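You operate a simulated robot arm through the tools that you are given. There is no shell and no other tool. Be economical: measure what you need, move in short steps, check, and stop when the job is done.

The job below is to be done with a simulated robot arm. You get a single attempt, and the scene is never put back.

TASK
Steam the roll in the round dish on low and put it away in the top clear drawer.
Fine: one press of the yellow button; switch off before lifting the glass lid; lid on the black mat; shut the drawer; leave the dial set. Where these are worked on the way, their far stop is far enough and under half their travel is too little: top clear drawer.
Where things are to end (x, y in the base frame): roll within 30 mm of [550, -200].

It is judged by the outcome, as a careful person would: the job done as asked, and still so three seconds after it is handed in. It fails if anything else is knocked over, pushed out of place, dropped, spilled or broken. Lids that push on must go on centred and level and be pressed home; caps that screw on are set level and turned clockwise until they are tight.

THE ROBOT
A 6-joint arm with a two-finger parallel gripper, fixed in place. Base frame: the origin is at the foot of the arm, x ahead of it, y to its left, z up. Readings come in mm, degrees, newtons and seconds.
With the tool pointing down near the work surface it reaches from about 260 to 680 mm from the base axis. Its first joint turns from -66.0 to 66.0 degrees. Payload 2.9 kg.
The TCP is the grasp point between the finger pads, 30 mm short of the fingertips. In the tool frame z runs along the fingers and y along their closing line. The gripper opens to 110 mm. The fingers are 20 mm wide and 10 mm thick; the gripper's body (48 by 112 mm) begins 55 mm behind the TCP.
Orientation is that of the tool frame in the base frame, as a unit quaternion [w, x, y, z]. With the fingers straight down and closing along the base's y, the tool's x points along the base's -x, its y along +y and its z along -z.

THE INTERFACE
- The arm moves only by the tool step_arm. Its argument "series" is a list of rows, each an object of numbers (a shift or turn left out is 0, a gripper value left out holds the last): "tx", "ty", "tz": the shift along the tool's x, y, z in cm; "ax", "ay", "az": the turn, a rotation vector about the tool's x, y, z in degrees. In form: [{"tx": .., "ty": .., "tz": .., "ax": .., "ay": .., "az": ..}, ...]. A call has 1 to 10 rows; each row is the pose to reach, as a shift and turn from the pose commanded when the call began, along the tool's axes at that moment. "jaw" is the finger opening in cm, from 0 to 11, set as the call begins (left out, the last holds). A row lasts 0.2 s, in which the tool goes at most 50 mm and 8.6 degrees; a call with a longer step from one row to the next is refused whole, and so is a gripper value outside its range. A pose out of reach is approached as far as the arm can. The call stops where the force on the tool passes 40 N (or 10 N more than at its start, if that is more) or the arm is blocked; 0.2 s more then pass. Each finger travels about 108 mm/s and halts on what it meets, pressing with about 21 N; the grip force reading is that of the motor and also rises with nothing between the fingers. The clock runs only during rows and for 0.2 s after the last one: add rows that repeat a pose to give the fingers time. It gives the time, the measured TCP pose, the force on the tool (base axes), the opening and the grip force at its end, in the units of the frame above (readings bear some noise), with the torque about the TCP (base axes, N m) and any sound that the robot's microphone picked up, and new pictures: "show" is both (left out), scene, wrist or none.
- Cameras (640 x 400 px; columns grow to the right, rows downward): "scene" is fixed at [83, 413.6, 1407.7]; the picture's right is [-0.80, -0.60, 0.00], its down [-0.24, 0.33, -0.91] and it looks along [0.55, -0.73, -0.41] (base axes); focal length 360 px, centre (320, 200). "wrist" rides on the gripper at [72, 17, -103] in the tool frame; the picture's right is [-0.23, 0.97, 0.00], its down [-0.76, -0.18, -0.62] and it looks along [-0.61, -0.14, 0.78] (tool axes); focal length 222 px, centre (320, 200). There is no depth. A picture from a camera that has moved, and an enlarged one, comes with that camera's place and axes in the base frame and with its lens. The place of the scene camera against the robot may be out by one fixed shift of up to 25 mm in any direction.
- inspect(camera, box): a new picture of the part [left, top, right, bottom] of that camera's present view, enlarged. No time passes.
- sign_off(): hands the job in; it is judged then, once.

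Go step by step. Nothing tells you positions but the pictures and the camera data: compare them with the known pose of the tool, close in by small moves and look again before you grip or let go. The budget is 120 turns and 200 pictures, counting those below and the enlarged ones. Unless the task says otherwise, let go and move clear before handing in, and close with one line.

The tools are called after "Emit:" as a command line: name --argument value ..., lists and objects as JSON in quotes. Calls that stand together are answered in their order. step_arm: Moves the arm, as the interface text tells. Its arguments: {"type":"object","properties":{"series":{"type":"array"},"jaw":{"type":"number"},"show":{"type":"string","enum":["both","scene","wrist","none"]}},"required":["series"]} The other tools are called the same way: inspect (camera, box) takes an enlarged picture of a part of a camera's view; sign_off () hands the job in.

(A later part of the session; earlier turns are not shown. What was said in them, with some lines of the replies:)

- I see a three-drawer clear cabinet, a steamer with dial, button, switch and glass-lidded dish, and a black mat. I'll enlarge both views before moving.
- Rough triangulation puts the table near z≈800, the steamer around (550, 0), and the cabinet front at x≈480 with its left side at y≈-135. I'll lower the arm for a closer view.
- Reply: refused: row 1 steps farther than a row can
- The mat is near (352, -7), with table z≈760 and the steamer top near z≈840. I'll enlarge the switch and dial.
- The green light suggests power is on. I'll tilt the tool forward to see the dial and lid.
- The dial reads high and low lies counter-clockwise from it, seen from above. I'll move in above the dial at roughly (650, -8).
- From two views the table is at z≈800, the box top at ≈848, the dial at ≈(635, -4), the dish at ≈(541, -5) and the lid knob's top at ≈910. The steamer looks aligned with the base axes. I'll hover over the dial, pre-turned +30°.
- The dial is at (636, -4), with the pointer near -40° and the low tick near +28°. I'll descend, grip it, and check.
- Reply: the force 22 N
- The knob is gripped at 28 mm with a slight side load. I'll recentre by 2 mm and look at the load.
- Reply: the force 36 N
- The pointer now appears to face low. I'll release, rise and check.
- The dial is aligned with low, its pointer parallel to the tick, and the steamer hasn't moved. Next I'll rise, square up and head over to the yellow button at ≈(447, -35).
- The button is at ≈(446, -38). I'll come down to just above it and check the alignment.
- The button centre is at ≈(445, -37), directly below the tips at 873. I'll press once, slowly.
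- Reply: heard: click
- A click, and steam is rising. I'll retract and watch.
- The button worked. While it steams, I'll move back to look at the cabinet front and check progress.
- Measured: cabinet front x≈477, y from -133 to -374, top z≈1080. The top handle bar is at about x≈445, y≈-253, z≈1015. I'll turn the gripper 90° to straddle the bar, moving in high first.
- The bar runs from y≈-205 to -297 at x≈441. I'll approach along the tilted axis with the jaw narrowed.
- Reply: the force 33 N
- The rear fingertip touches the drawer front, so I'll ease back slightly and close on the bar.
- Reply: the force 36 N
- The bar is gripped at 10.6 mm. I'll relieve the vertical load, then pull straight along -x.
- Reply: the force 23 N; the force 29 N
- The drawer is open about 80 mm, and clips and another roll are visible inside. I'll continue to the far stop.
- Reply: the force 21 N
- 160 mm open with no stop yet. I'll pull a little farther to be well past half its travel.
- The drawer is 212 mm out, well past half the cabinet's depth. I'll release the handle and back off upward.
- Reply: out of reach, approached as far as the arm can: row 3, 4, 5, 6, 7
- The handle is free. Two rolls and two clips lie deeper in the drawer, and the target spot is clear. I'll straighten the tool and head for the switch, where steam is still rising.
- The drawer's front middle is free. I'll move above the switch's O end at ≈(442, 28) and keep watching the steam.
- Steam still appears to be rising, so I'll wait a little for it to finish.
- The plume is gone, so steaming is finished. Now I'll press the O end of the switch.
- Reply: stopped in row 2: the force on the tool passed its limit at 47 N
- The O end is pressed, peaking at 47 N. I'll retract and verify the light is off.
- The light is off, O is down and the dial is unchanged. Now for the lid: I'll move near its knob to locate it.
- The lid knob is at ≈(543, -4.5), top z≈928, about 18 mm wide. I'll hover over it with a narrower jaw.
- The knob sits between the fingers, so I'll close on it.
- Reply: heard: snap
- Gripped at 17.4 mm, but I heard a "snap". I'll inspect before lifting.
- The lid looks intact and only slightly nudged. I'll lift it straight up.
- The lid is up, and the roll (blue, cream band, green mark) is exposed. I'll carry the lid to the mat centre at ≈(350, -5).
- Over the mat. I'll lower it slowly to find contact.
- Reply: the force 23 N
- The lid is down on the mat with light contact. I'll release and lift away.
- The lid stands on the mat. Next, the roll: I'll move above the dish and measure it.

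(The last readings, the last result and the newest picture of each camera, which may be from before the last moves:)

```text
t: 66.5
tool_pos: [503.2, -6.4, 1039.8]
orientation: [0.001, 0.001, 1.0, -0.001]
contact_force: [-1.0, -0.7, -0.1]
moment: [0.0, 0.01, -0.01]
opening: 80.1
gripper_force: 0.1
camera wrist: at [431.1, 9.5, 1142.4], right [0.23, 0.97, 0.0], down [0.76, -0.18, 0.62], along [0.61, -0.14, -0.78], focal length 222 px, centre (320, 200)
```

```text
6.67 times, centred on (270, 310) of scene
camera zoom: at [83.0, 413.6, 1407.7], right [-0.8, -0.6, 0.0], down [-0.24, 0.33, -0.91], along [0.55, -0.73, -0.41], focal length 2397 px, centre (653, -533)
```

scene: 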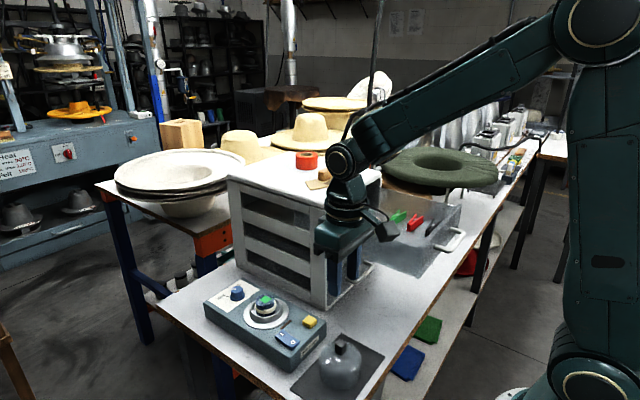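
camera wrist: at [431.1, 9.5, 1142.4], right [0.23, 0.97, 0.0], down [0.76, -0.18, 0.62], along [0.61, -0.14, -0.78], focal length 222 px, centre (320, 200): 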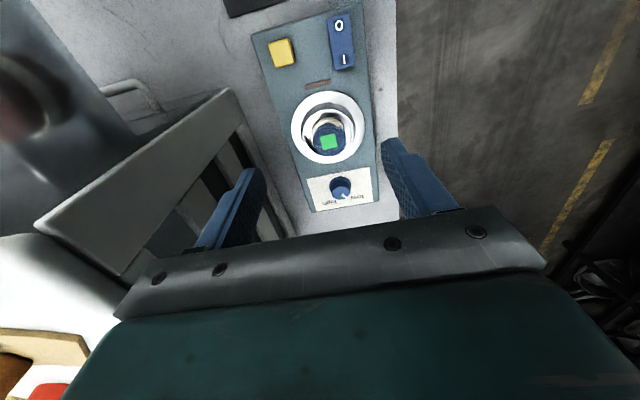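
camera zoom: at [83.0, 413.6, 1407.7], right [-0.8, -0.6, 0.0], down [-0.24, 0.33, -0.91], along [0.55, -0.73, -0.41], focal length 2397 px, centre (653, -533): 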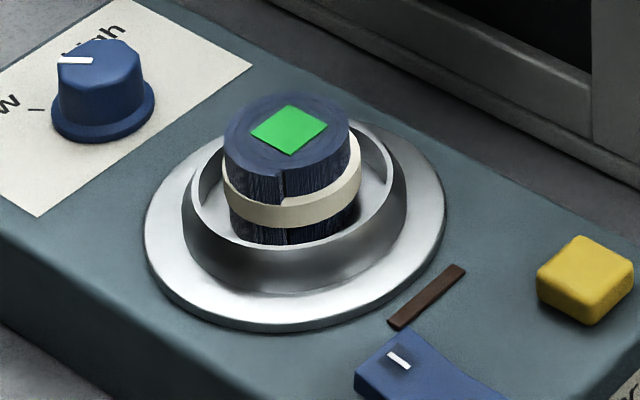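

The roll stands in the cup at ≈(541, -4), top ≈893, about 45 mm in diameter. I'll hover over it, then refine.

Emit:
step_arm --series '[{"tx": -2, "ty": 0.1, "tz": 2}, {"tx": -3.8, "ty": 0.2, "tz": 5}, {"tx": -3.8, "ty": 0.2, "tz": 9}, {"tx": -3.8, "ty": 0.2, "tz": 10}, {"tx": -3.8, "ty": 0.2, "tz": 10}]' --jaw 7 --show "both"

Emit:
inspect --camera "wrist" --box '[240, 70, 400, 230]'

Emit:
inspect --camera "scene" --box '[220, 260, 310, 340]'

```text
t: 67.8
tool_pos: [539.6, -4.8, 938.3]
orientation: [0.002, 0.0, 1.0, 0.0]
contact_force: [-0.2, -1.9, -0.1]
moment: [0.0, 0.0, 0.01]
opening: 70.3
gripper_force: 0.2
camera wrist: at [467.1, 10.7, 1041.5], right [0.23, 0.97, 0.0], down [0.76, -0.18, 0.62], along [0.61, -0.14, -0.78], focal length 222 px, centre (320, 200)
```

scene: 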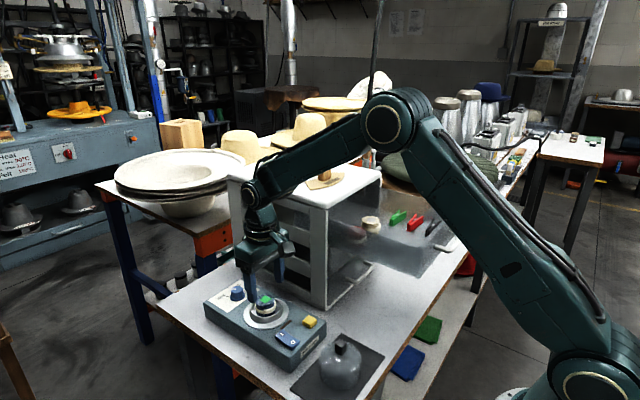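
wrist: 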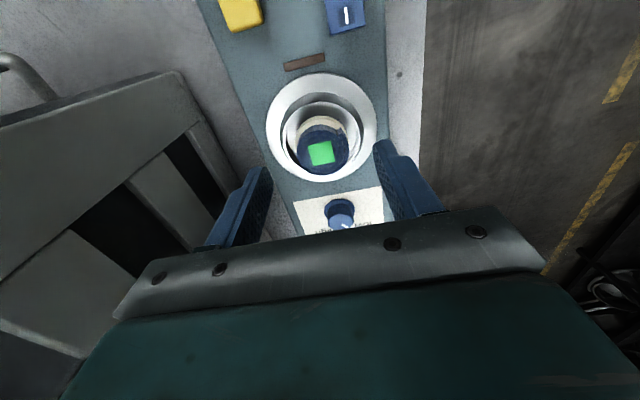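

```text
2.50 times, centred on (320, 150) of wrist
camera zoom: at [467.1, 10.7, 1041.5], right [0.23, 0.97, 0.0], down [0.76, -0.18, 0.62], along [0.61, -0.14, -0.78], focal length 555 px, centre (320, 325)
```

zoom: 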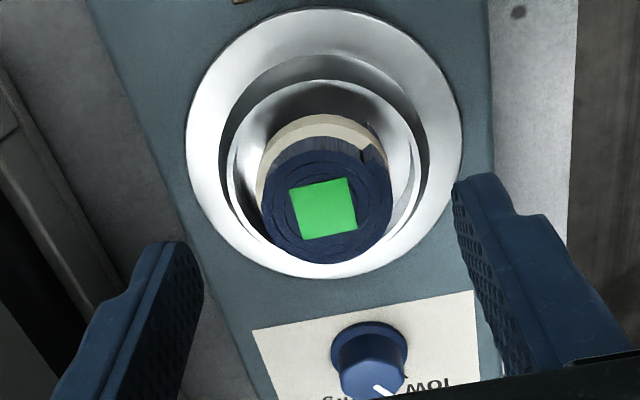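

```text
5.00 times, centred on (265, 300) of scene
camera zoom: at [83.0, 413.6, 1407.7], right [-0.8, -0.6, 0.0], down [-0.24, 0.33, -0.91], along [0.55, -0.73, -0.41], focal length 1798 px, centre (595, -300)
```

zoom: 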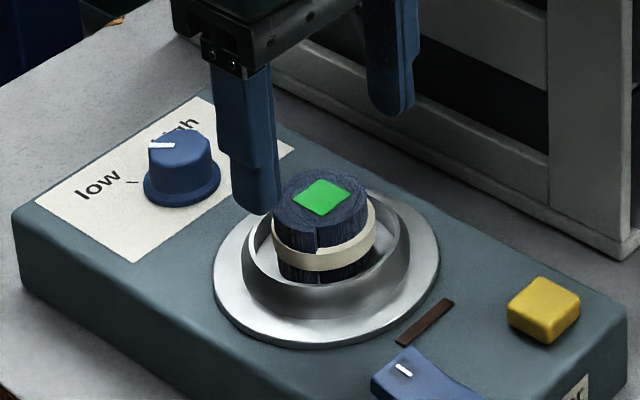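

Emit:
step_arm --series '[{"tx": -0.2, "tz": 1.5}, {"tx": -0.2, "tz": 3}, {"tx": -0.2, "tz": 3.5}, {"tx": -0.2, "tz": 3.5}]' --jaw 6 --show "wrist"

Emit:
inspect --camera "scene" --box '[220, 260, 310, 340]'

```text
t: 68.8
tool_pos: [541.2, -5.6, 904.8]
orientation: [0.001, 0.0, 1.0, -0.001]
contact_force: [0.7, -0.2, 1.3]
moment: [0.02, 0.02, 0.02]
opening: 60.0
gripper_force: 0.0
camera wrist: at [468.4, 10.3, 1007.4], right [0.23, 0.97, 0.0], down [0.76, -0.18, 0.62], along [0.61, -0.14, -0.78], focal length 222 px, centre (320, 200)
```

wrist: 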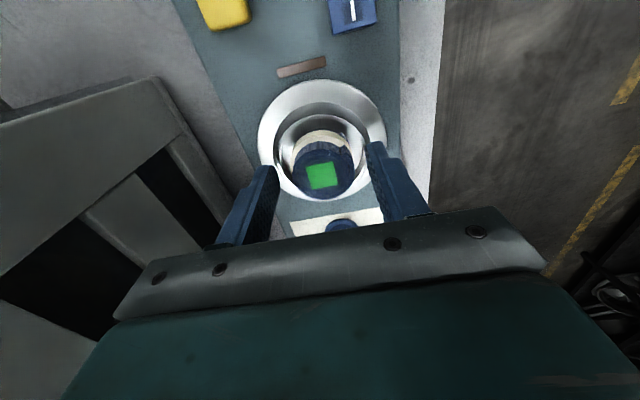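

```text
5.00 times, centred on (265, 300) of scene
camera zoom: at [83.0, 413.6, 1407.7], right [-0.8, -0.6, 0.0], down [-0.24, 0.33, -0.91], along [0.55, -0.73, -0.41], focal length 1798 px, centre (595, -300)
```

zoom: 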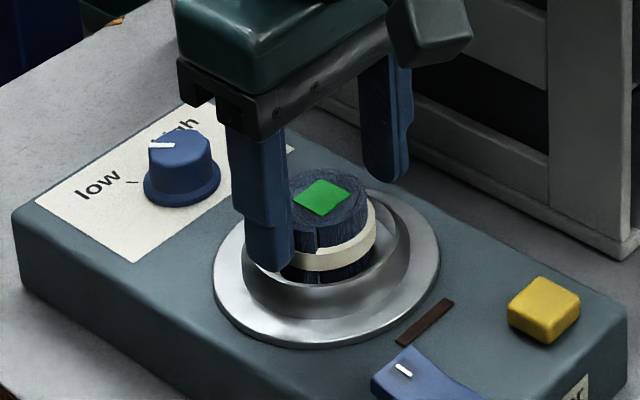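

Well aligned, so I'll close gently on the roll.

Emit:
step_arm --series '[{}, {}, {}]' --jaw 3 --show "none"

Emit:
inspect --camera "scene" --box '[220, 260, 310, 340]'

```text
t: 69.5
tool_pos: [541.1, -6.6, 904.0]
orientation: [0.0, 0.001, 1.0, -0.001]
contact_force: [-0.1, 0.4, -0.6]
moment: [0.01, -0.02, 0.01]
opening: 42.6
gripper_force: 21.2
```

```text
5.00 times, centred on (265, 300) of scene
camera zoom: at [83.0, 413.6, 1407.7], right [-0.8, -0.6, 0.0], down [-0.24, 0.33, -0.91], along [0.55, -0.73, -0.41], focal length 1798 px, centre (595, -300)
```

zoom: 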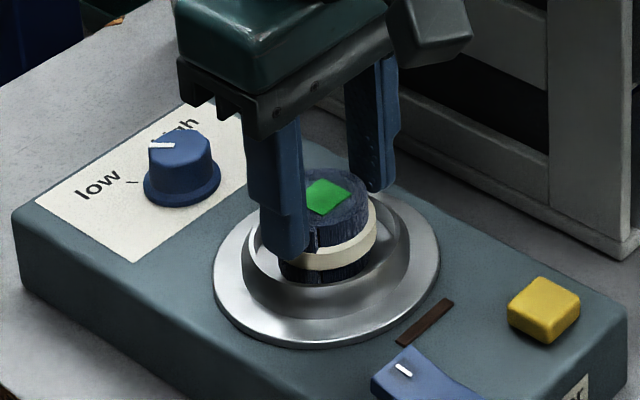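

The roll is gripped at 42.6 mm. I'll lift it and carry it back over the open drawer.

Emit:
step_arm --series '[{"tz": -1}, {"tz": -4}, {"tz": -8}, {"tz": -12}, {"tz": -16.5}, {"tz": -21}, {"tz": -25}, {"tz": -27}, {"tz": -27}]' --show "scene"

Emit:
step_arm --series '[{"tx": 3}, {"tx": 7}, {"tx": 11}, {"tx": 15}, {"tx": 18.5}, {"tx": 20.3, "ty": -3}, {"tx": 20.3, "ty": -7}, {"tx": 20.3, "ty": -11}, {"tx": 20.3, "ty": -13}, {"tx": 20.3, "ty": -13}]' --show "both"

```text
t: 71.5
tool_pos: [538.7, -3.1, 1175.8]
orientation: [0.001, 0.0, 1.0, 0.001]
contact_force: [0.0, -0.2, -0.3]
moment: [0.0, 0.02, 0.01]
opening: 42.8
gripper_force: 20.7
```

scene: 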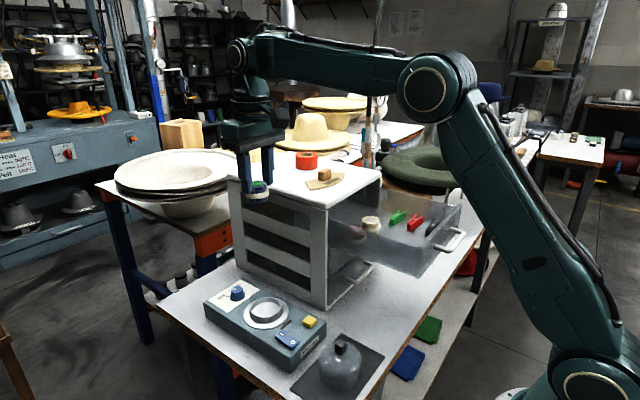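

```text
t: 73.8
tool_pos: [336.5, -133.9, 1175.7]
orientation: [0.001, 0.001, 1.0, -0.002]
contact_force: [-0.4, -0.1, 0.1]
moment: [0.03, 0.02, -0.01]
opening: 42.8
gripper_force: 21.0
camera wrist: at [264.3, -117.4, 1278.8], right [0.23, 0.97, 0.0], down [0.76, -0.18, 0.62], along [0.61, -0.14, -0.78], focal length 222 px, centre (320, 200)
```

scene: 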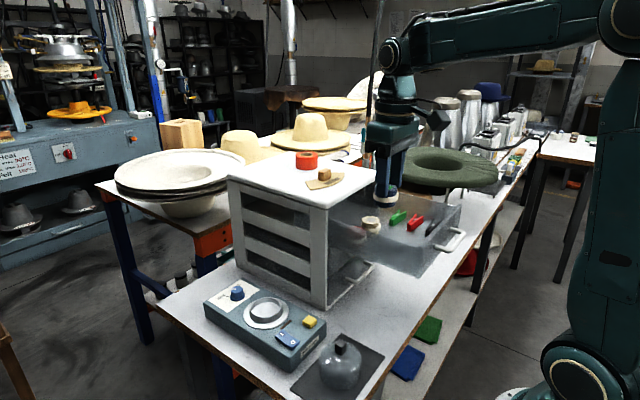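
wrist: 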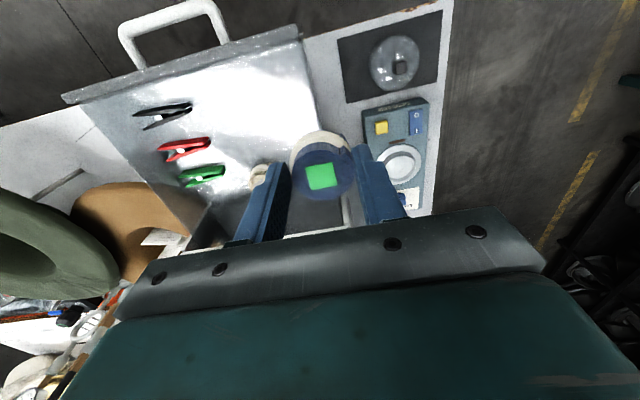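

The carry is fine. I'll move over the target spot at (338, -200) — that is (550, -200) minus the 212 mm the drawer is open — and lower partway.

Emit:
step_arm --series '[{"tx": -0.2, "ty": -3}, {"tx": -0.2, "ty": -6.6}, {"tx": -0.2, "ty": -6.6, "tz": 3}, {"tx": -0.2, "ty": -6.6, "tz": 6}, {"tx": -0.2, "ty": -6.6, "tz": 9}, {"tx": -0.2, "ty": -6.6, "tz": 9}]' --show "both"

Emit:
inspect --camera "scene" --box '[320, 160, 480, 290]'

```text
t: 75.2
tool_pos: [338.2, -201.5, 1084.8]
orientation: [0.0, 0.0, 1.0, -0.001]
contact_force: [-0.5, -0.2, -0.1]
moment: [-0.04, 0.0, 0.03]
opening: 42.8
gripper_force: 20.5
camera wrist: at [266.3, -185.9, 1187.2], right [0.23, 0.97, 0.0], down [0.76, -0.18, 0.62], along [0.61, -0.14, -0.78], focal length 222 px, centre (320, 200)
```

scene: 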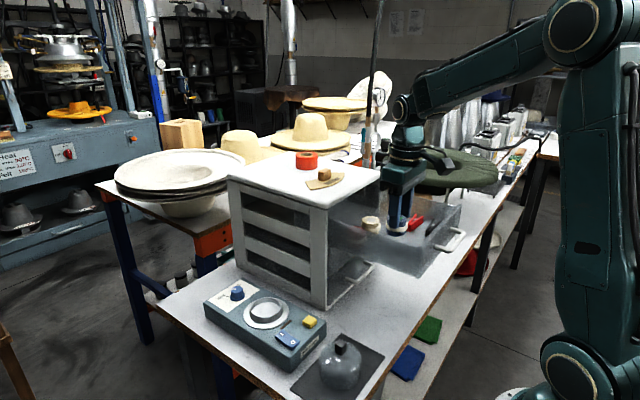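
wrist: 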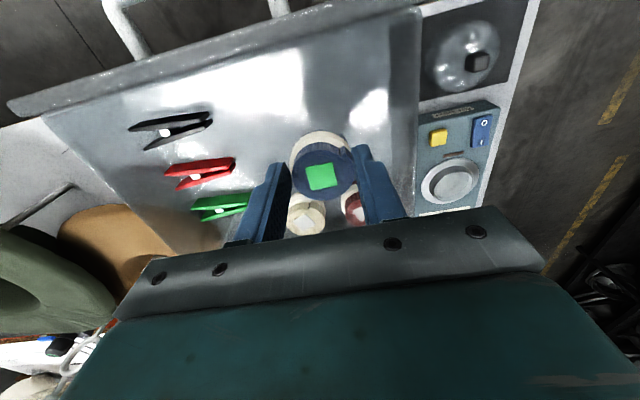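

```text
3.08 times, centred on (400, 225) of scene
camera zoom: at [83.0, 413.6, 1407.7], right [-0.8, -0.6, 0.0], down [-0.24, 0.33, -0.91], along [0.55, -0.73, -0.41], focal length 1106 px, centre (74, 123)
```

zoom: 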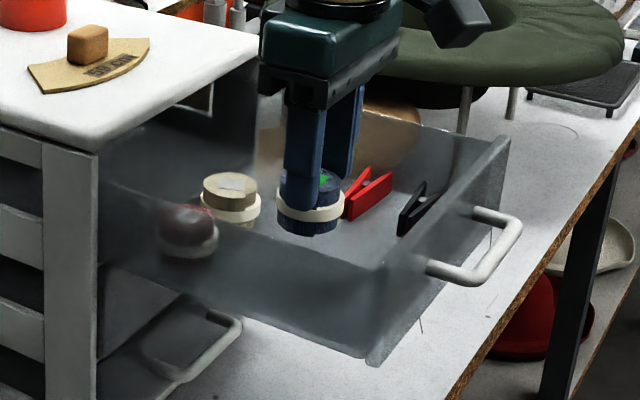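

Emit:
step_arm --series '[{"tz": 1.5}, {"tz": 3}, {"tz": 4.5}, {"tz": 4.5}]' --show "none"

Emit:
inspect --camera "scene" --box '[320, 160, 480, 290]'

```text
t: 76.2
tool_pos: [339.9, -201.0, 1041.5]
orientation: [0.001, 0.0, 1.0, 0.0]
contact_force: [-0.7, 1.3, 4.1]
moment: [0.14, 0.01, 0.0]
opening: 42.6
gripper_force: 20.8
```

```text
3.08 times, centred on (400, 225) of scene
camera zoom: at [83.0, 413.7, 1407.7], right [-0.8, -0.6, 0.0], down [-0.24, 0.33, -0.91], along [0.55, -0.73, -0.41], focal length 1106 px, centre (74, 123)
```

zoom: 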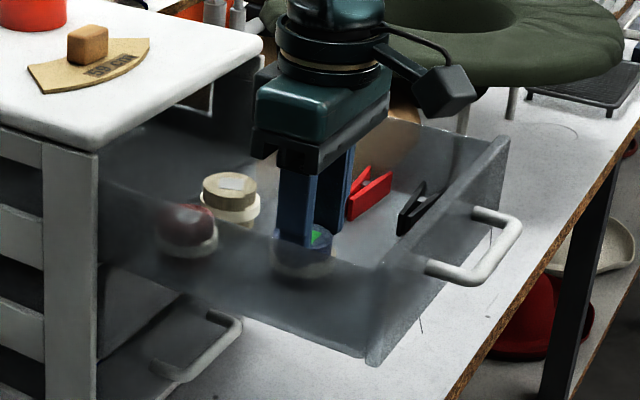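

Emit:
step_arm --series '[{"tz": 0.2}, {"tz": 0.2}]' --show "wrist"

```text
t: 76.8
tool_pos: [339.9, -200.8, 1041.1]
orientation: [0.002, 0.0, 1.0, -0.001]
contact_force: [0.4, 1.5, 22.3]
moment: [0.06, -0.01, 0.0]
opening: 42.8
gripper_force: 21.2
camera wrist: at [267.4, -184.6, 1143.3], right [0.23, 0.97, 0.0], down [0.76, -0.18, 0.63], along [0.61, -0.14, -0.78], focal length 222 px, centre (320, 200)
```

wrist: 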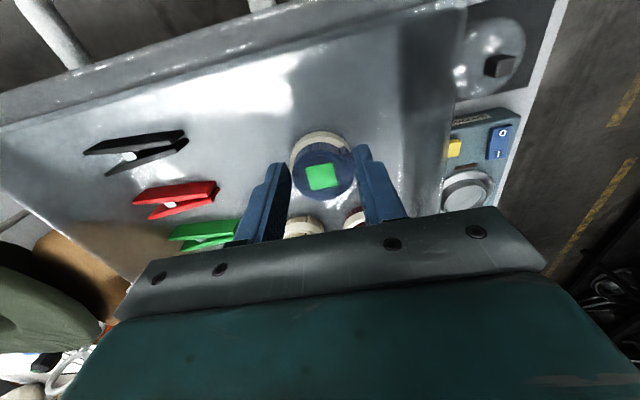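

The roll is on the drawer floor. I'll release it and rise.

Emit:
step_arm --series '[{"tz": -0.15}, {"tz": -0.15}, {"tz": -0.15}, {"tz": -2}, {"tz": -5}, {"tz": -9}, {"tz": -13}, {"tz": -14}, {"tz": -14}]' --jaw 6 --show "both"

Emit:
inspect --camera "scene" --box '[320, 160, 480, 290]'

```text
t: 78.8
tool_pos: [341.4, -199.8, 1181.1]
orientation: [0.0, -0.001, 1.0, 0.0]
contact_force: [-0.7, 0.1, -0.1]
moment: [0.01, -0.01, 0.01]
opening: 60.0
gripper_force: 0.0
camera wrist: at [269.0, -184.1, 1283.4], right [0.23, 0.97, 0.0], down [0.76, -0.18, 0.62], along [0.61, -0.14, -0.78], focal length 222 px, centre (320, 200)
```

scene: 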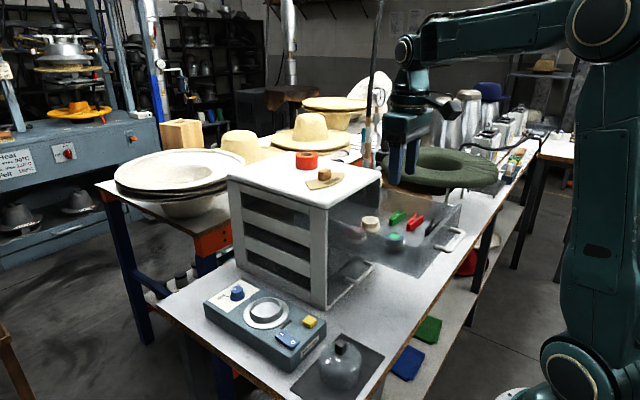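
wrist: 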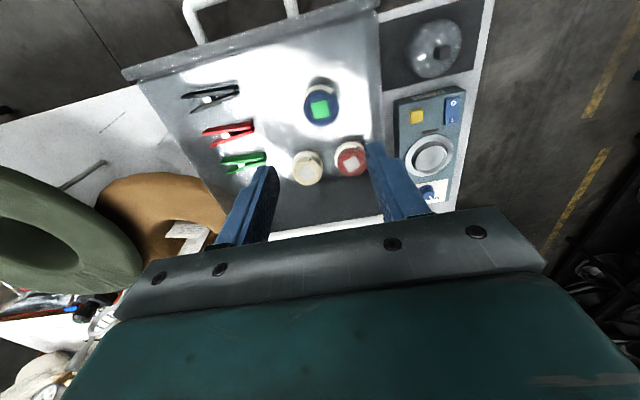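

```text
3.08 times, centred on (400, 225) of scene
camera zoom: at [83.0, 413.6, 1407.7], right [-0.8, -0.6, 0.0], down [-0.24, 0.33, -0.91], along [0.55, -0.73, -0.41], focal length 1106 px, centre (74, 123)
```

zoom: 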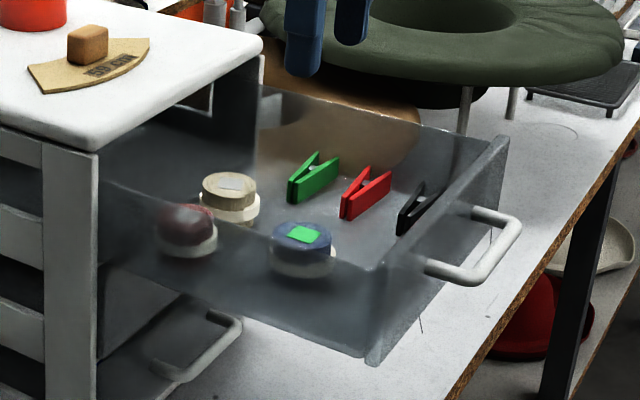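

The roll stands at (340, -199) in the drawer. I'll go around in front of the handle with closed fingers to push the drawer shut.

Emit:
step_arm --series '[{"tx": 3, "ty": -1.5}, {"tx": 7, "ty": -3}, {"tx": 11, "ty": -5.2}, {"tx": 14.5, "ty": -5.2}, {"tx": 15.8, "ty": -5.2}, {"tx": 15.8, "ty": -5.2}]' --jaw 0 --show "wrist"

```text
t: 80.2
tool_pos: [182.0, -252.6, 1176.2]
orientation: [0.001, 0.0, 1.0, 0.0]
contact_force: [-1.1, -0.2, 0.1]
moment: [-0.02, -0.03, 0.02]
opening: 0.0
gripper_force: 20.7
camera wrist: at [109.3, -237.2, 1279.4], right [0.23, 0.97, 0.0], down [0.76, -0.18, 0.62], along [0.61, -0.14, -0.78], focal length 222 px, centre (320, 200)
```

wrist: 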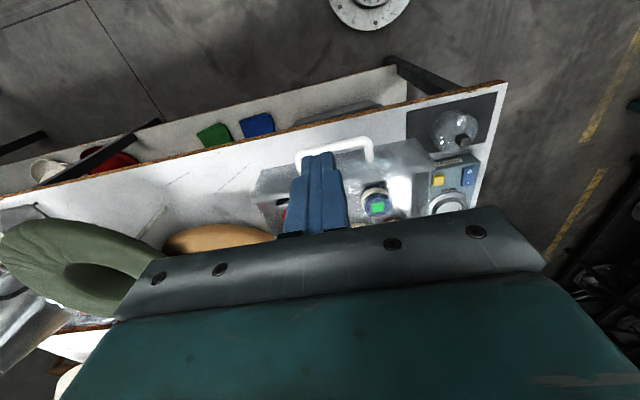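

Emit:
step_arm --series '[{"tz": 4}, {"tz": 8}, {"tz": 12}, {"tz": 14.7}, {"tz": 14.7}]' --show "both"

Emit:
inspect --camera "scene" --box '[380, 170, 520, 290]'

```text
t: 81.3
tool_pos: [181.8, -252.3, 1031.2]
orientation: [0.0, 0.0, 1.0, -0.001]
contact_force: [0.6, -0.1, 0.2]
moment: [-0.05, 0.01, 0.02]
opening: 0.0
gripper_force: 20.5
camera wrist: at [109.7, -235.8, 1133.9], right [0.23, 0.97, 0.0], down [0.76, -0.18, 0.62], along [0.61, -0.14, -0.78], focal length 222 px, centre (320, 200)
```

scene: 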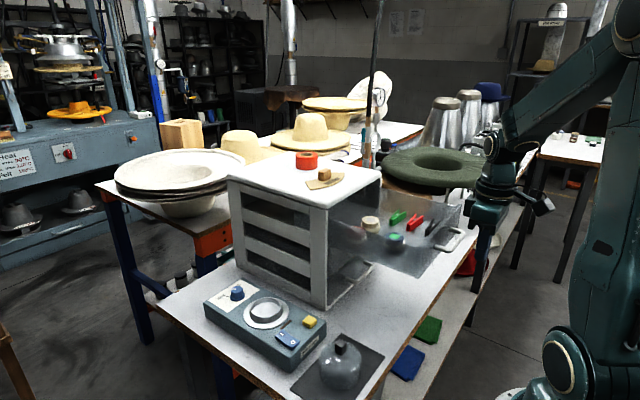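
wrist: 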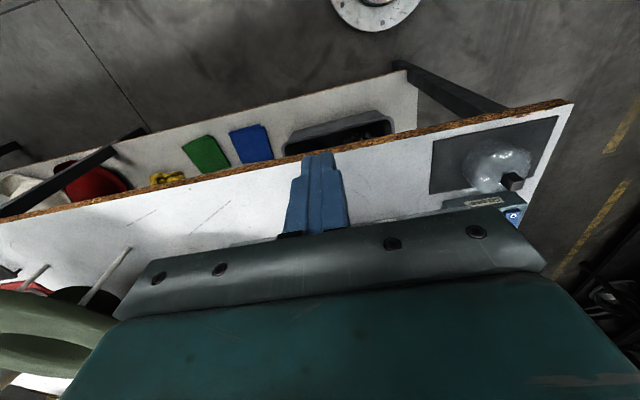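

```text
3.33 times, centred on (450, 230) of scene
camera zoom: at [83.0, 413.6, 1407.7], right [-0.8, -0.6, 0.0], down [-0.24, 0.33, -0.91], along [0.55, -0.73, -0.41], focal length 1198 px, centre (-113, 100)
```

zoom: 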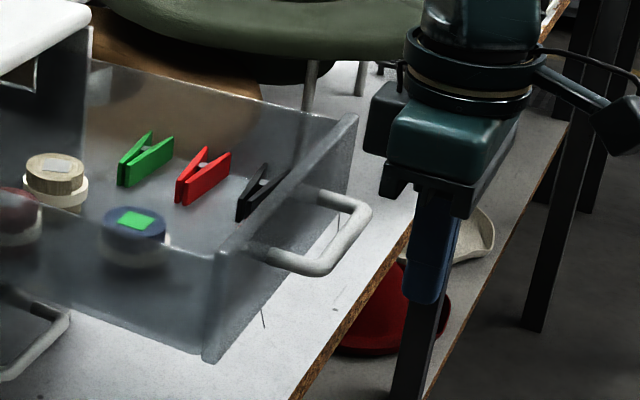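

Positioned in front of the bar. I'll push smoothly in +x.

Emit:
step_arm --series '[{"tz": 0.6, "tx": -1}, {"tz": 0.6, "tx": -2.2}, {"tz": 0.6, "tx": -3.0}, {"tz": 0.6, "tx": -4}, {"tz": 0.6, "tx": -5.2}, {"tz": 0.6, "tx": -6.4}, {"tz": 0.6, "tx": -7.6}, {"tz": 0.6, "tx": -8.8}, {"tz": 0.6, "tx": -10}]' --show "both"

```text
t: 83.3
tool_pos: [281.1, -252.2, 1025.2]
orientation: [0.001, 0.0, 1.0, 0.0]
contact_force: [-0.6, 0.8, -1.0]
moment: [0.02, 0.0, 0.03]
opening: 0.2
gripper_force: 20.9
camera wrist: at [208.2, -235.6, 1128.1], right [0.23, 0.97, 0.0], down [0.76, -0.18, 0.62], along [0.61, -0.14, -0.78], focal length 222 px, centre (320, 200)
```

scene: 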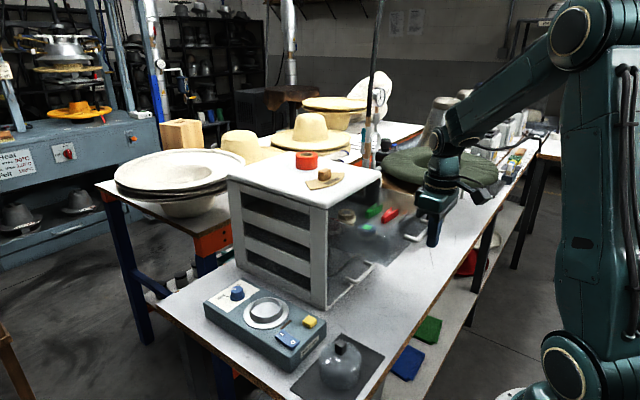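
wrist: 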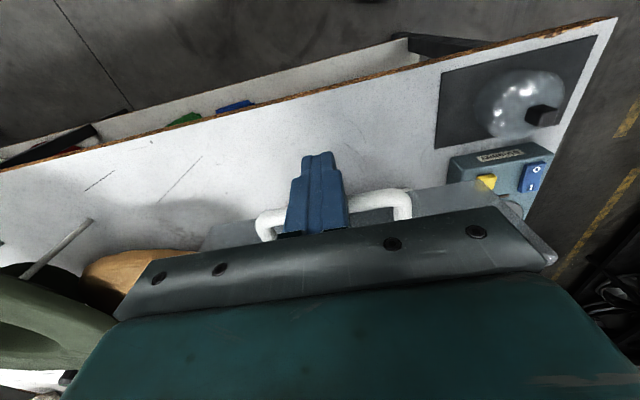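

Emit:
step_arm --series '[{"tx": -1.2}, {"tx": -2.6}, {"tx": -4.1}, {"tx": -5.6}, {"tx": -7.1}, {"tx": -8.6}, {"tx": -10.1}, {"tx": -11.6}, {"tx": -12.6}, {"tx": -13.2}]' --show "scene"

Emit:
step_arm --series '[{"tx": -0.3}, {"tx": -0.6}, {"tx": -0.9}, {"tx": -1.2}, {"tx": -1.5}, {"tx": -1.8}]' --show "both"

```text
t: 85.5
tool_pos: [412.3, -251.6, 1026.0]
orientation: [0.001, -0.001, 1.0, 0.0]
contact_force: [-0.7, 0.0, -0.9]
moment: [-0.01, 0.0, 0.04]
opening: 0.0
gripper_force: 21.6
```

scene: 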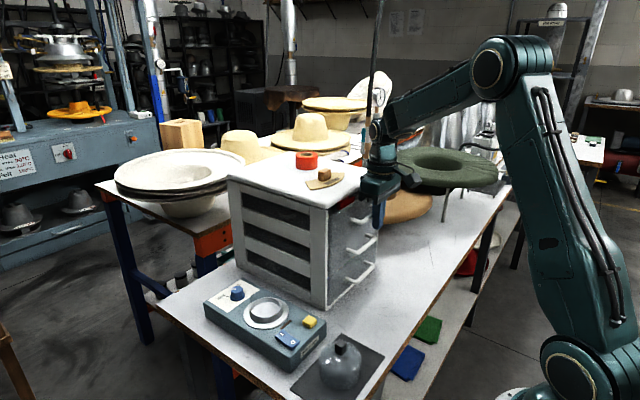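

```text
t: 86.7
tool_pos: [420.2, -253.3, 1025.3]
orientation: [-0.007, 0.005, 1.0, 0.002]
contact_force: [-12.1, 1.8, 6.8]
moment: [0.08, -0.09, 0.16]
opening: 0.1
gripper_force: 21.5
stopped in row 5: the force on the tool passed its limit at 46 N (the readings are from after the stop); the commanded pose is now the measured one
camera wrist: at [350.1, -237.2, 1130.6], right [0.24, 0.97, 0.0], down [0.77, -0.19, 0.61], along [0.59, -0.14, -0.79], focal length 222 px, centre (320, 200)
```

scene: 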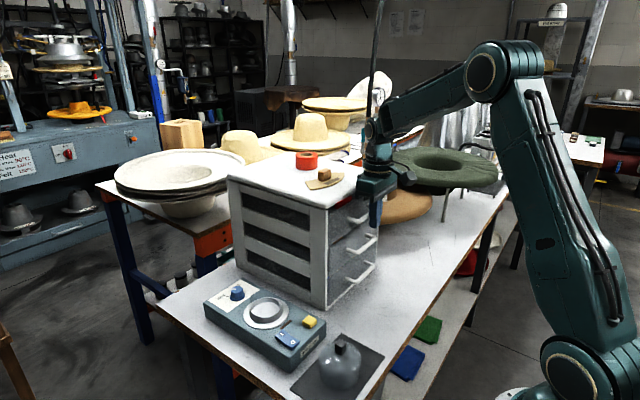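
wrist: 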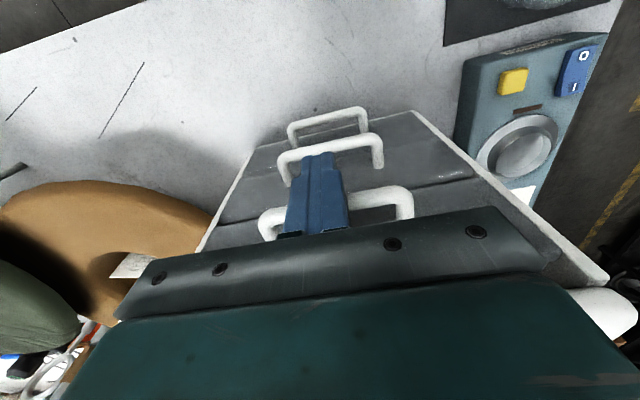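

The drawer hit its stop. I'll back away and inspect.

Emit:
step_arm --series '[{"tx": 3}, {"tx": 7}, {"tx": 11, "tz": -3}, {"tx": 12, "tz": -7}, {"tx": 12, "tz": -11.5}, {"tx": 12, "tz": -16}, {"tx": 12, "tz": -16}]' --show "both"

Emit:
inspect --camera "scene" --box '[220, 130, 400, 310]'

Emit:
inspect --camera "wrist" --box '[200, 120, 360, 250]'

```text
t: 88.3
tool_pos: [302.7, -255.0, 1187.3]
orientation: [-0.006, 0.004, 1.0, 0.002]
contact_force: [0.4, 0.0, -0.1]
moment: [0.0, 0.01, -0.03]
opening: 0.0
gripper_force: 20.8
camera wrist: at [232.3, -239.3, 1291.1], right [0.24, 0.97, 0.0], down [0.77, -0.19, 0.61], along [0.6, -0.14, -0.79], focal length 222 px, centre (320, 200)
```

scene: 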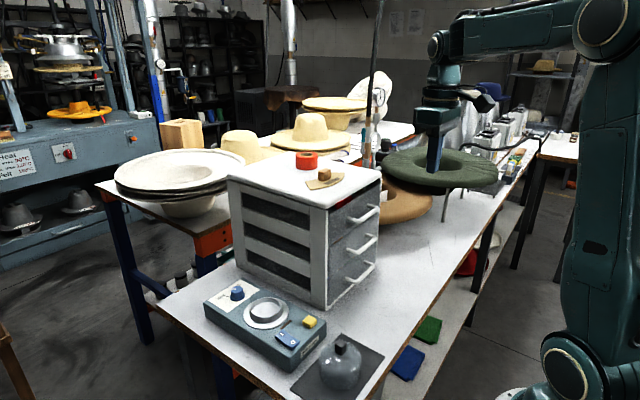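
wrist: 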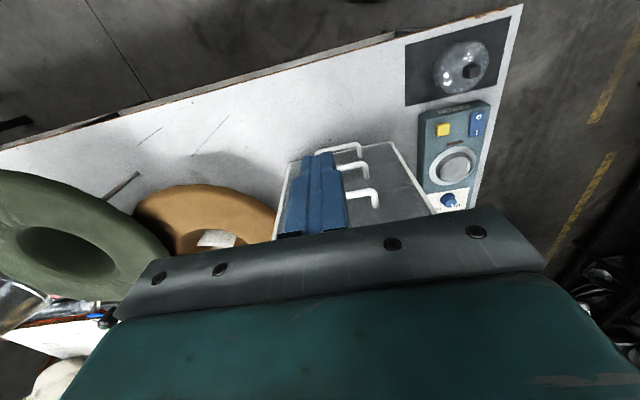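

```text
2.22 times, centred on (310, 220) of scene
camera zoom: at [83.0, 413.6, 1407.7], right [-0.8, -0.6, 0.0], down [-0.24, 0.33, -0.91], along [0.55, -0.73, -0.41], focal length 799 px, centre (342, 156)
```

zoom: 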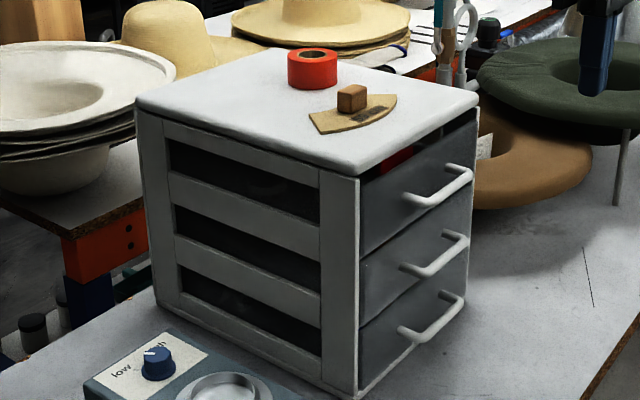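

```text
3.08 times, centred on (280, 185) of wrist
camera zoom: at [232.3, -239.3, 1291.1], right [0.24, 0.97, 0.0], down [0.77, -0.19, 0.61], along [0.6, -0.14, -0.79], focal length 684 px, centre (443, 246)
```

zoom: 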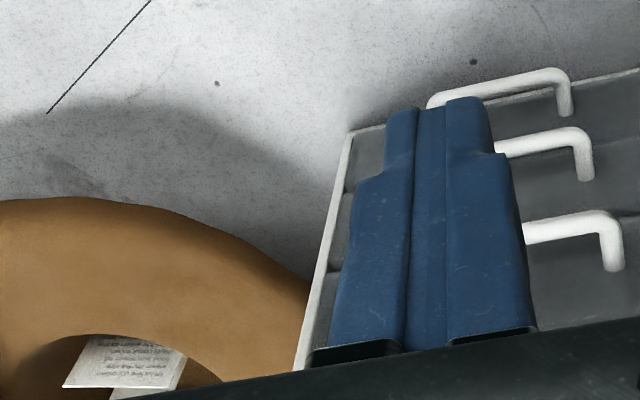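

The cabinet and top handle look exactly as they did at the start, so the drawer is shut with the roll at about (552, -199). The dial is on low, the switch is off, the lid is on the mat and the arm is clear, so I'm handing in.

Emit:
sign_off

```text
The job is handed in.
```

The roll was steamed on low and put away at about (552, -199) in the shut top drawer; the steamer is off with its dial on low, and the glass lid is on the black mat.
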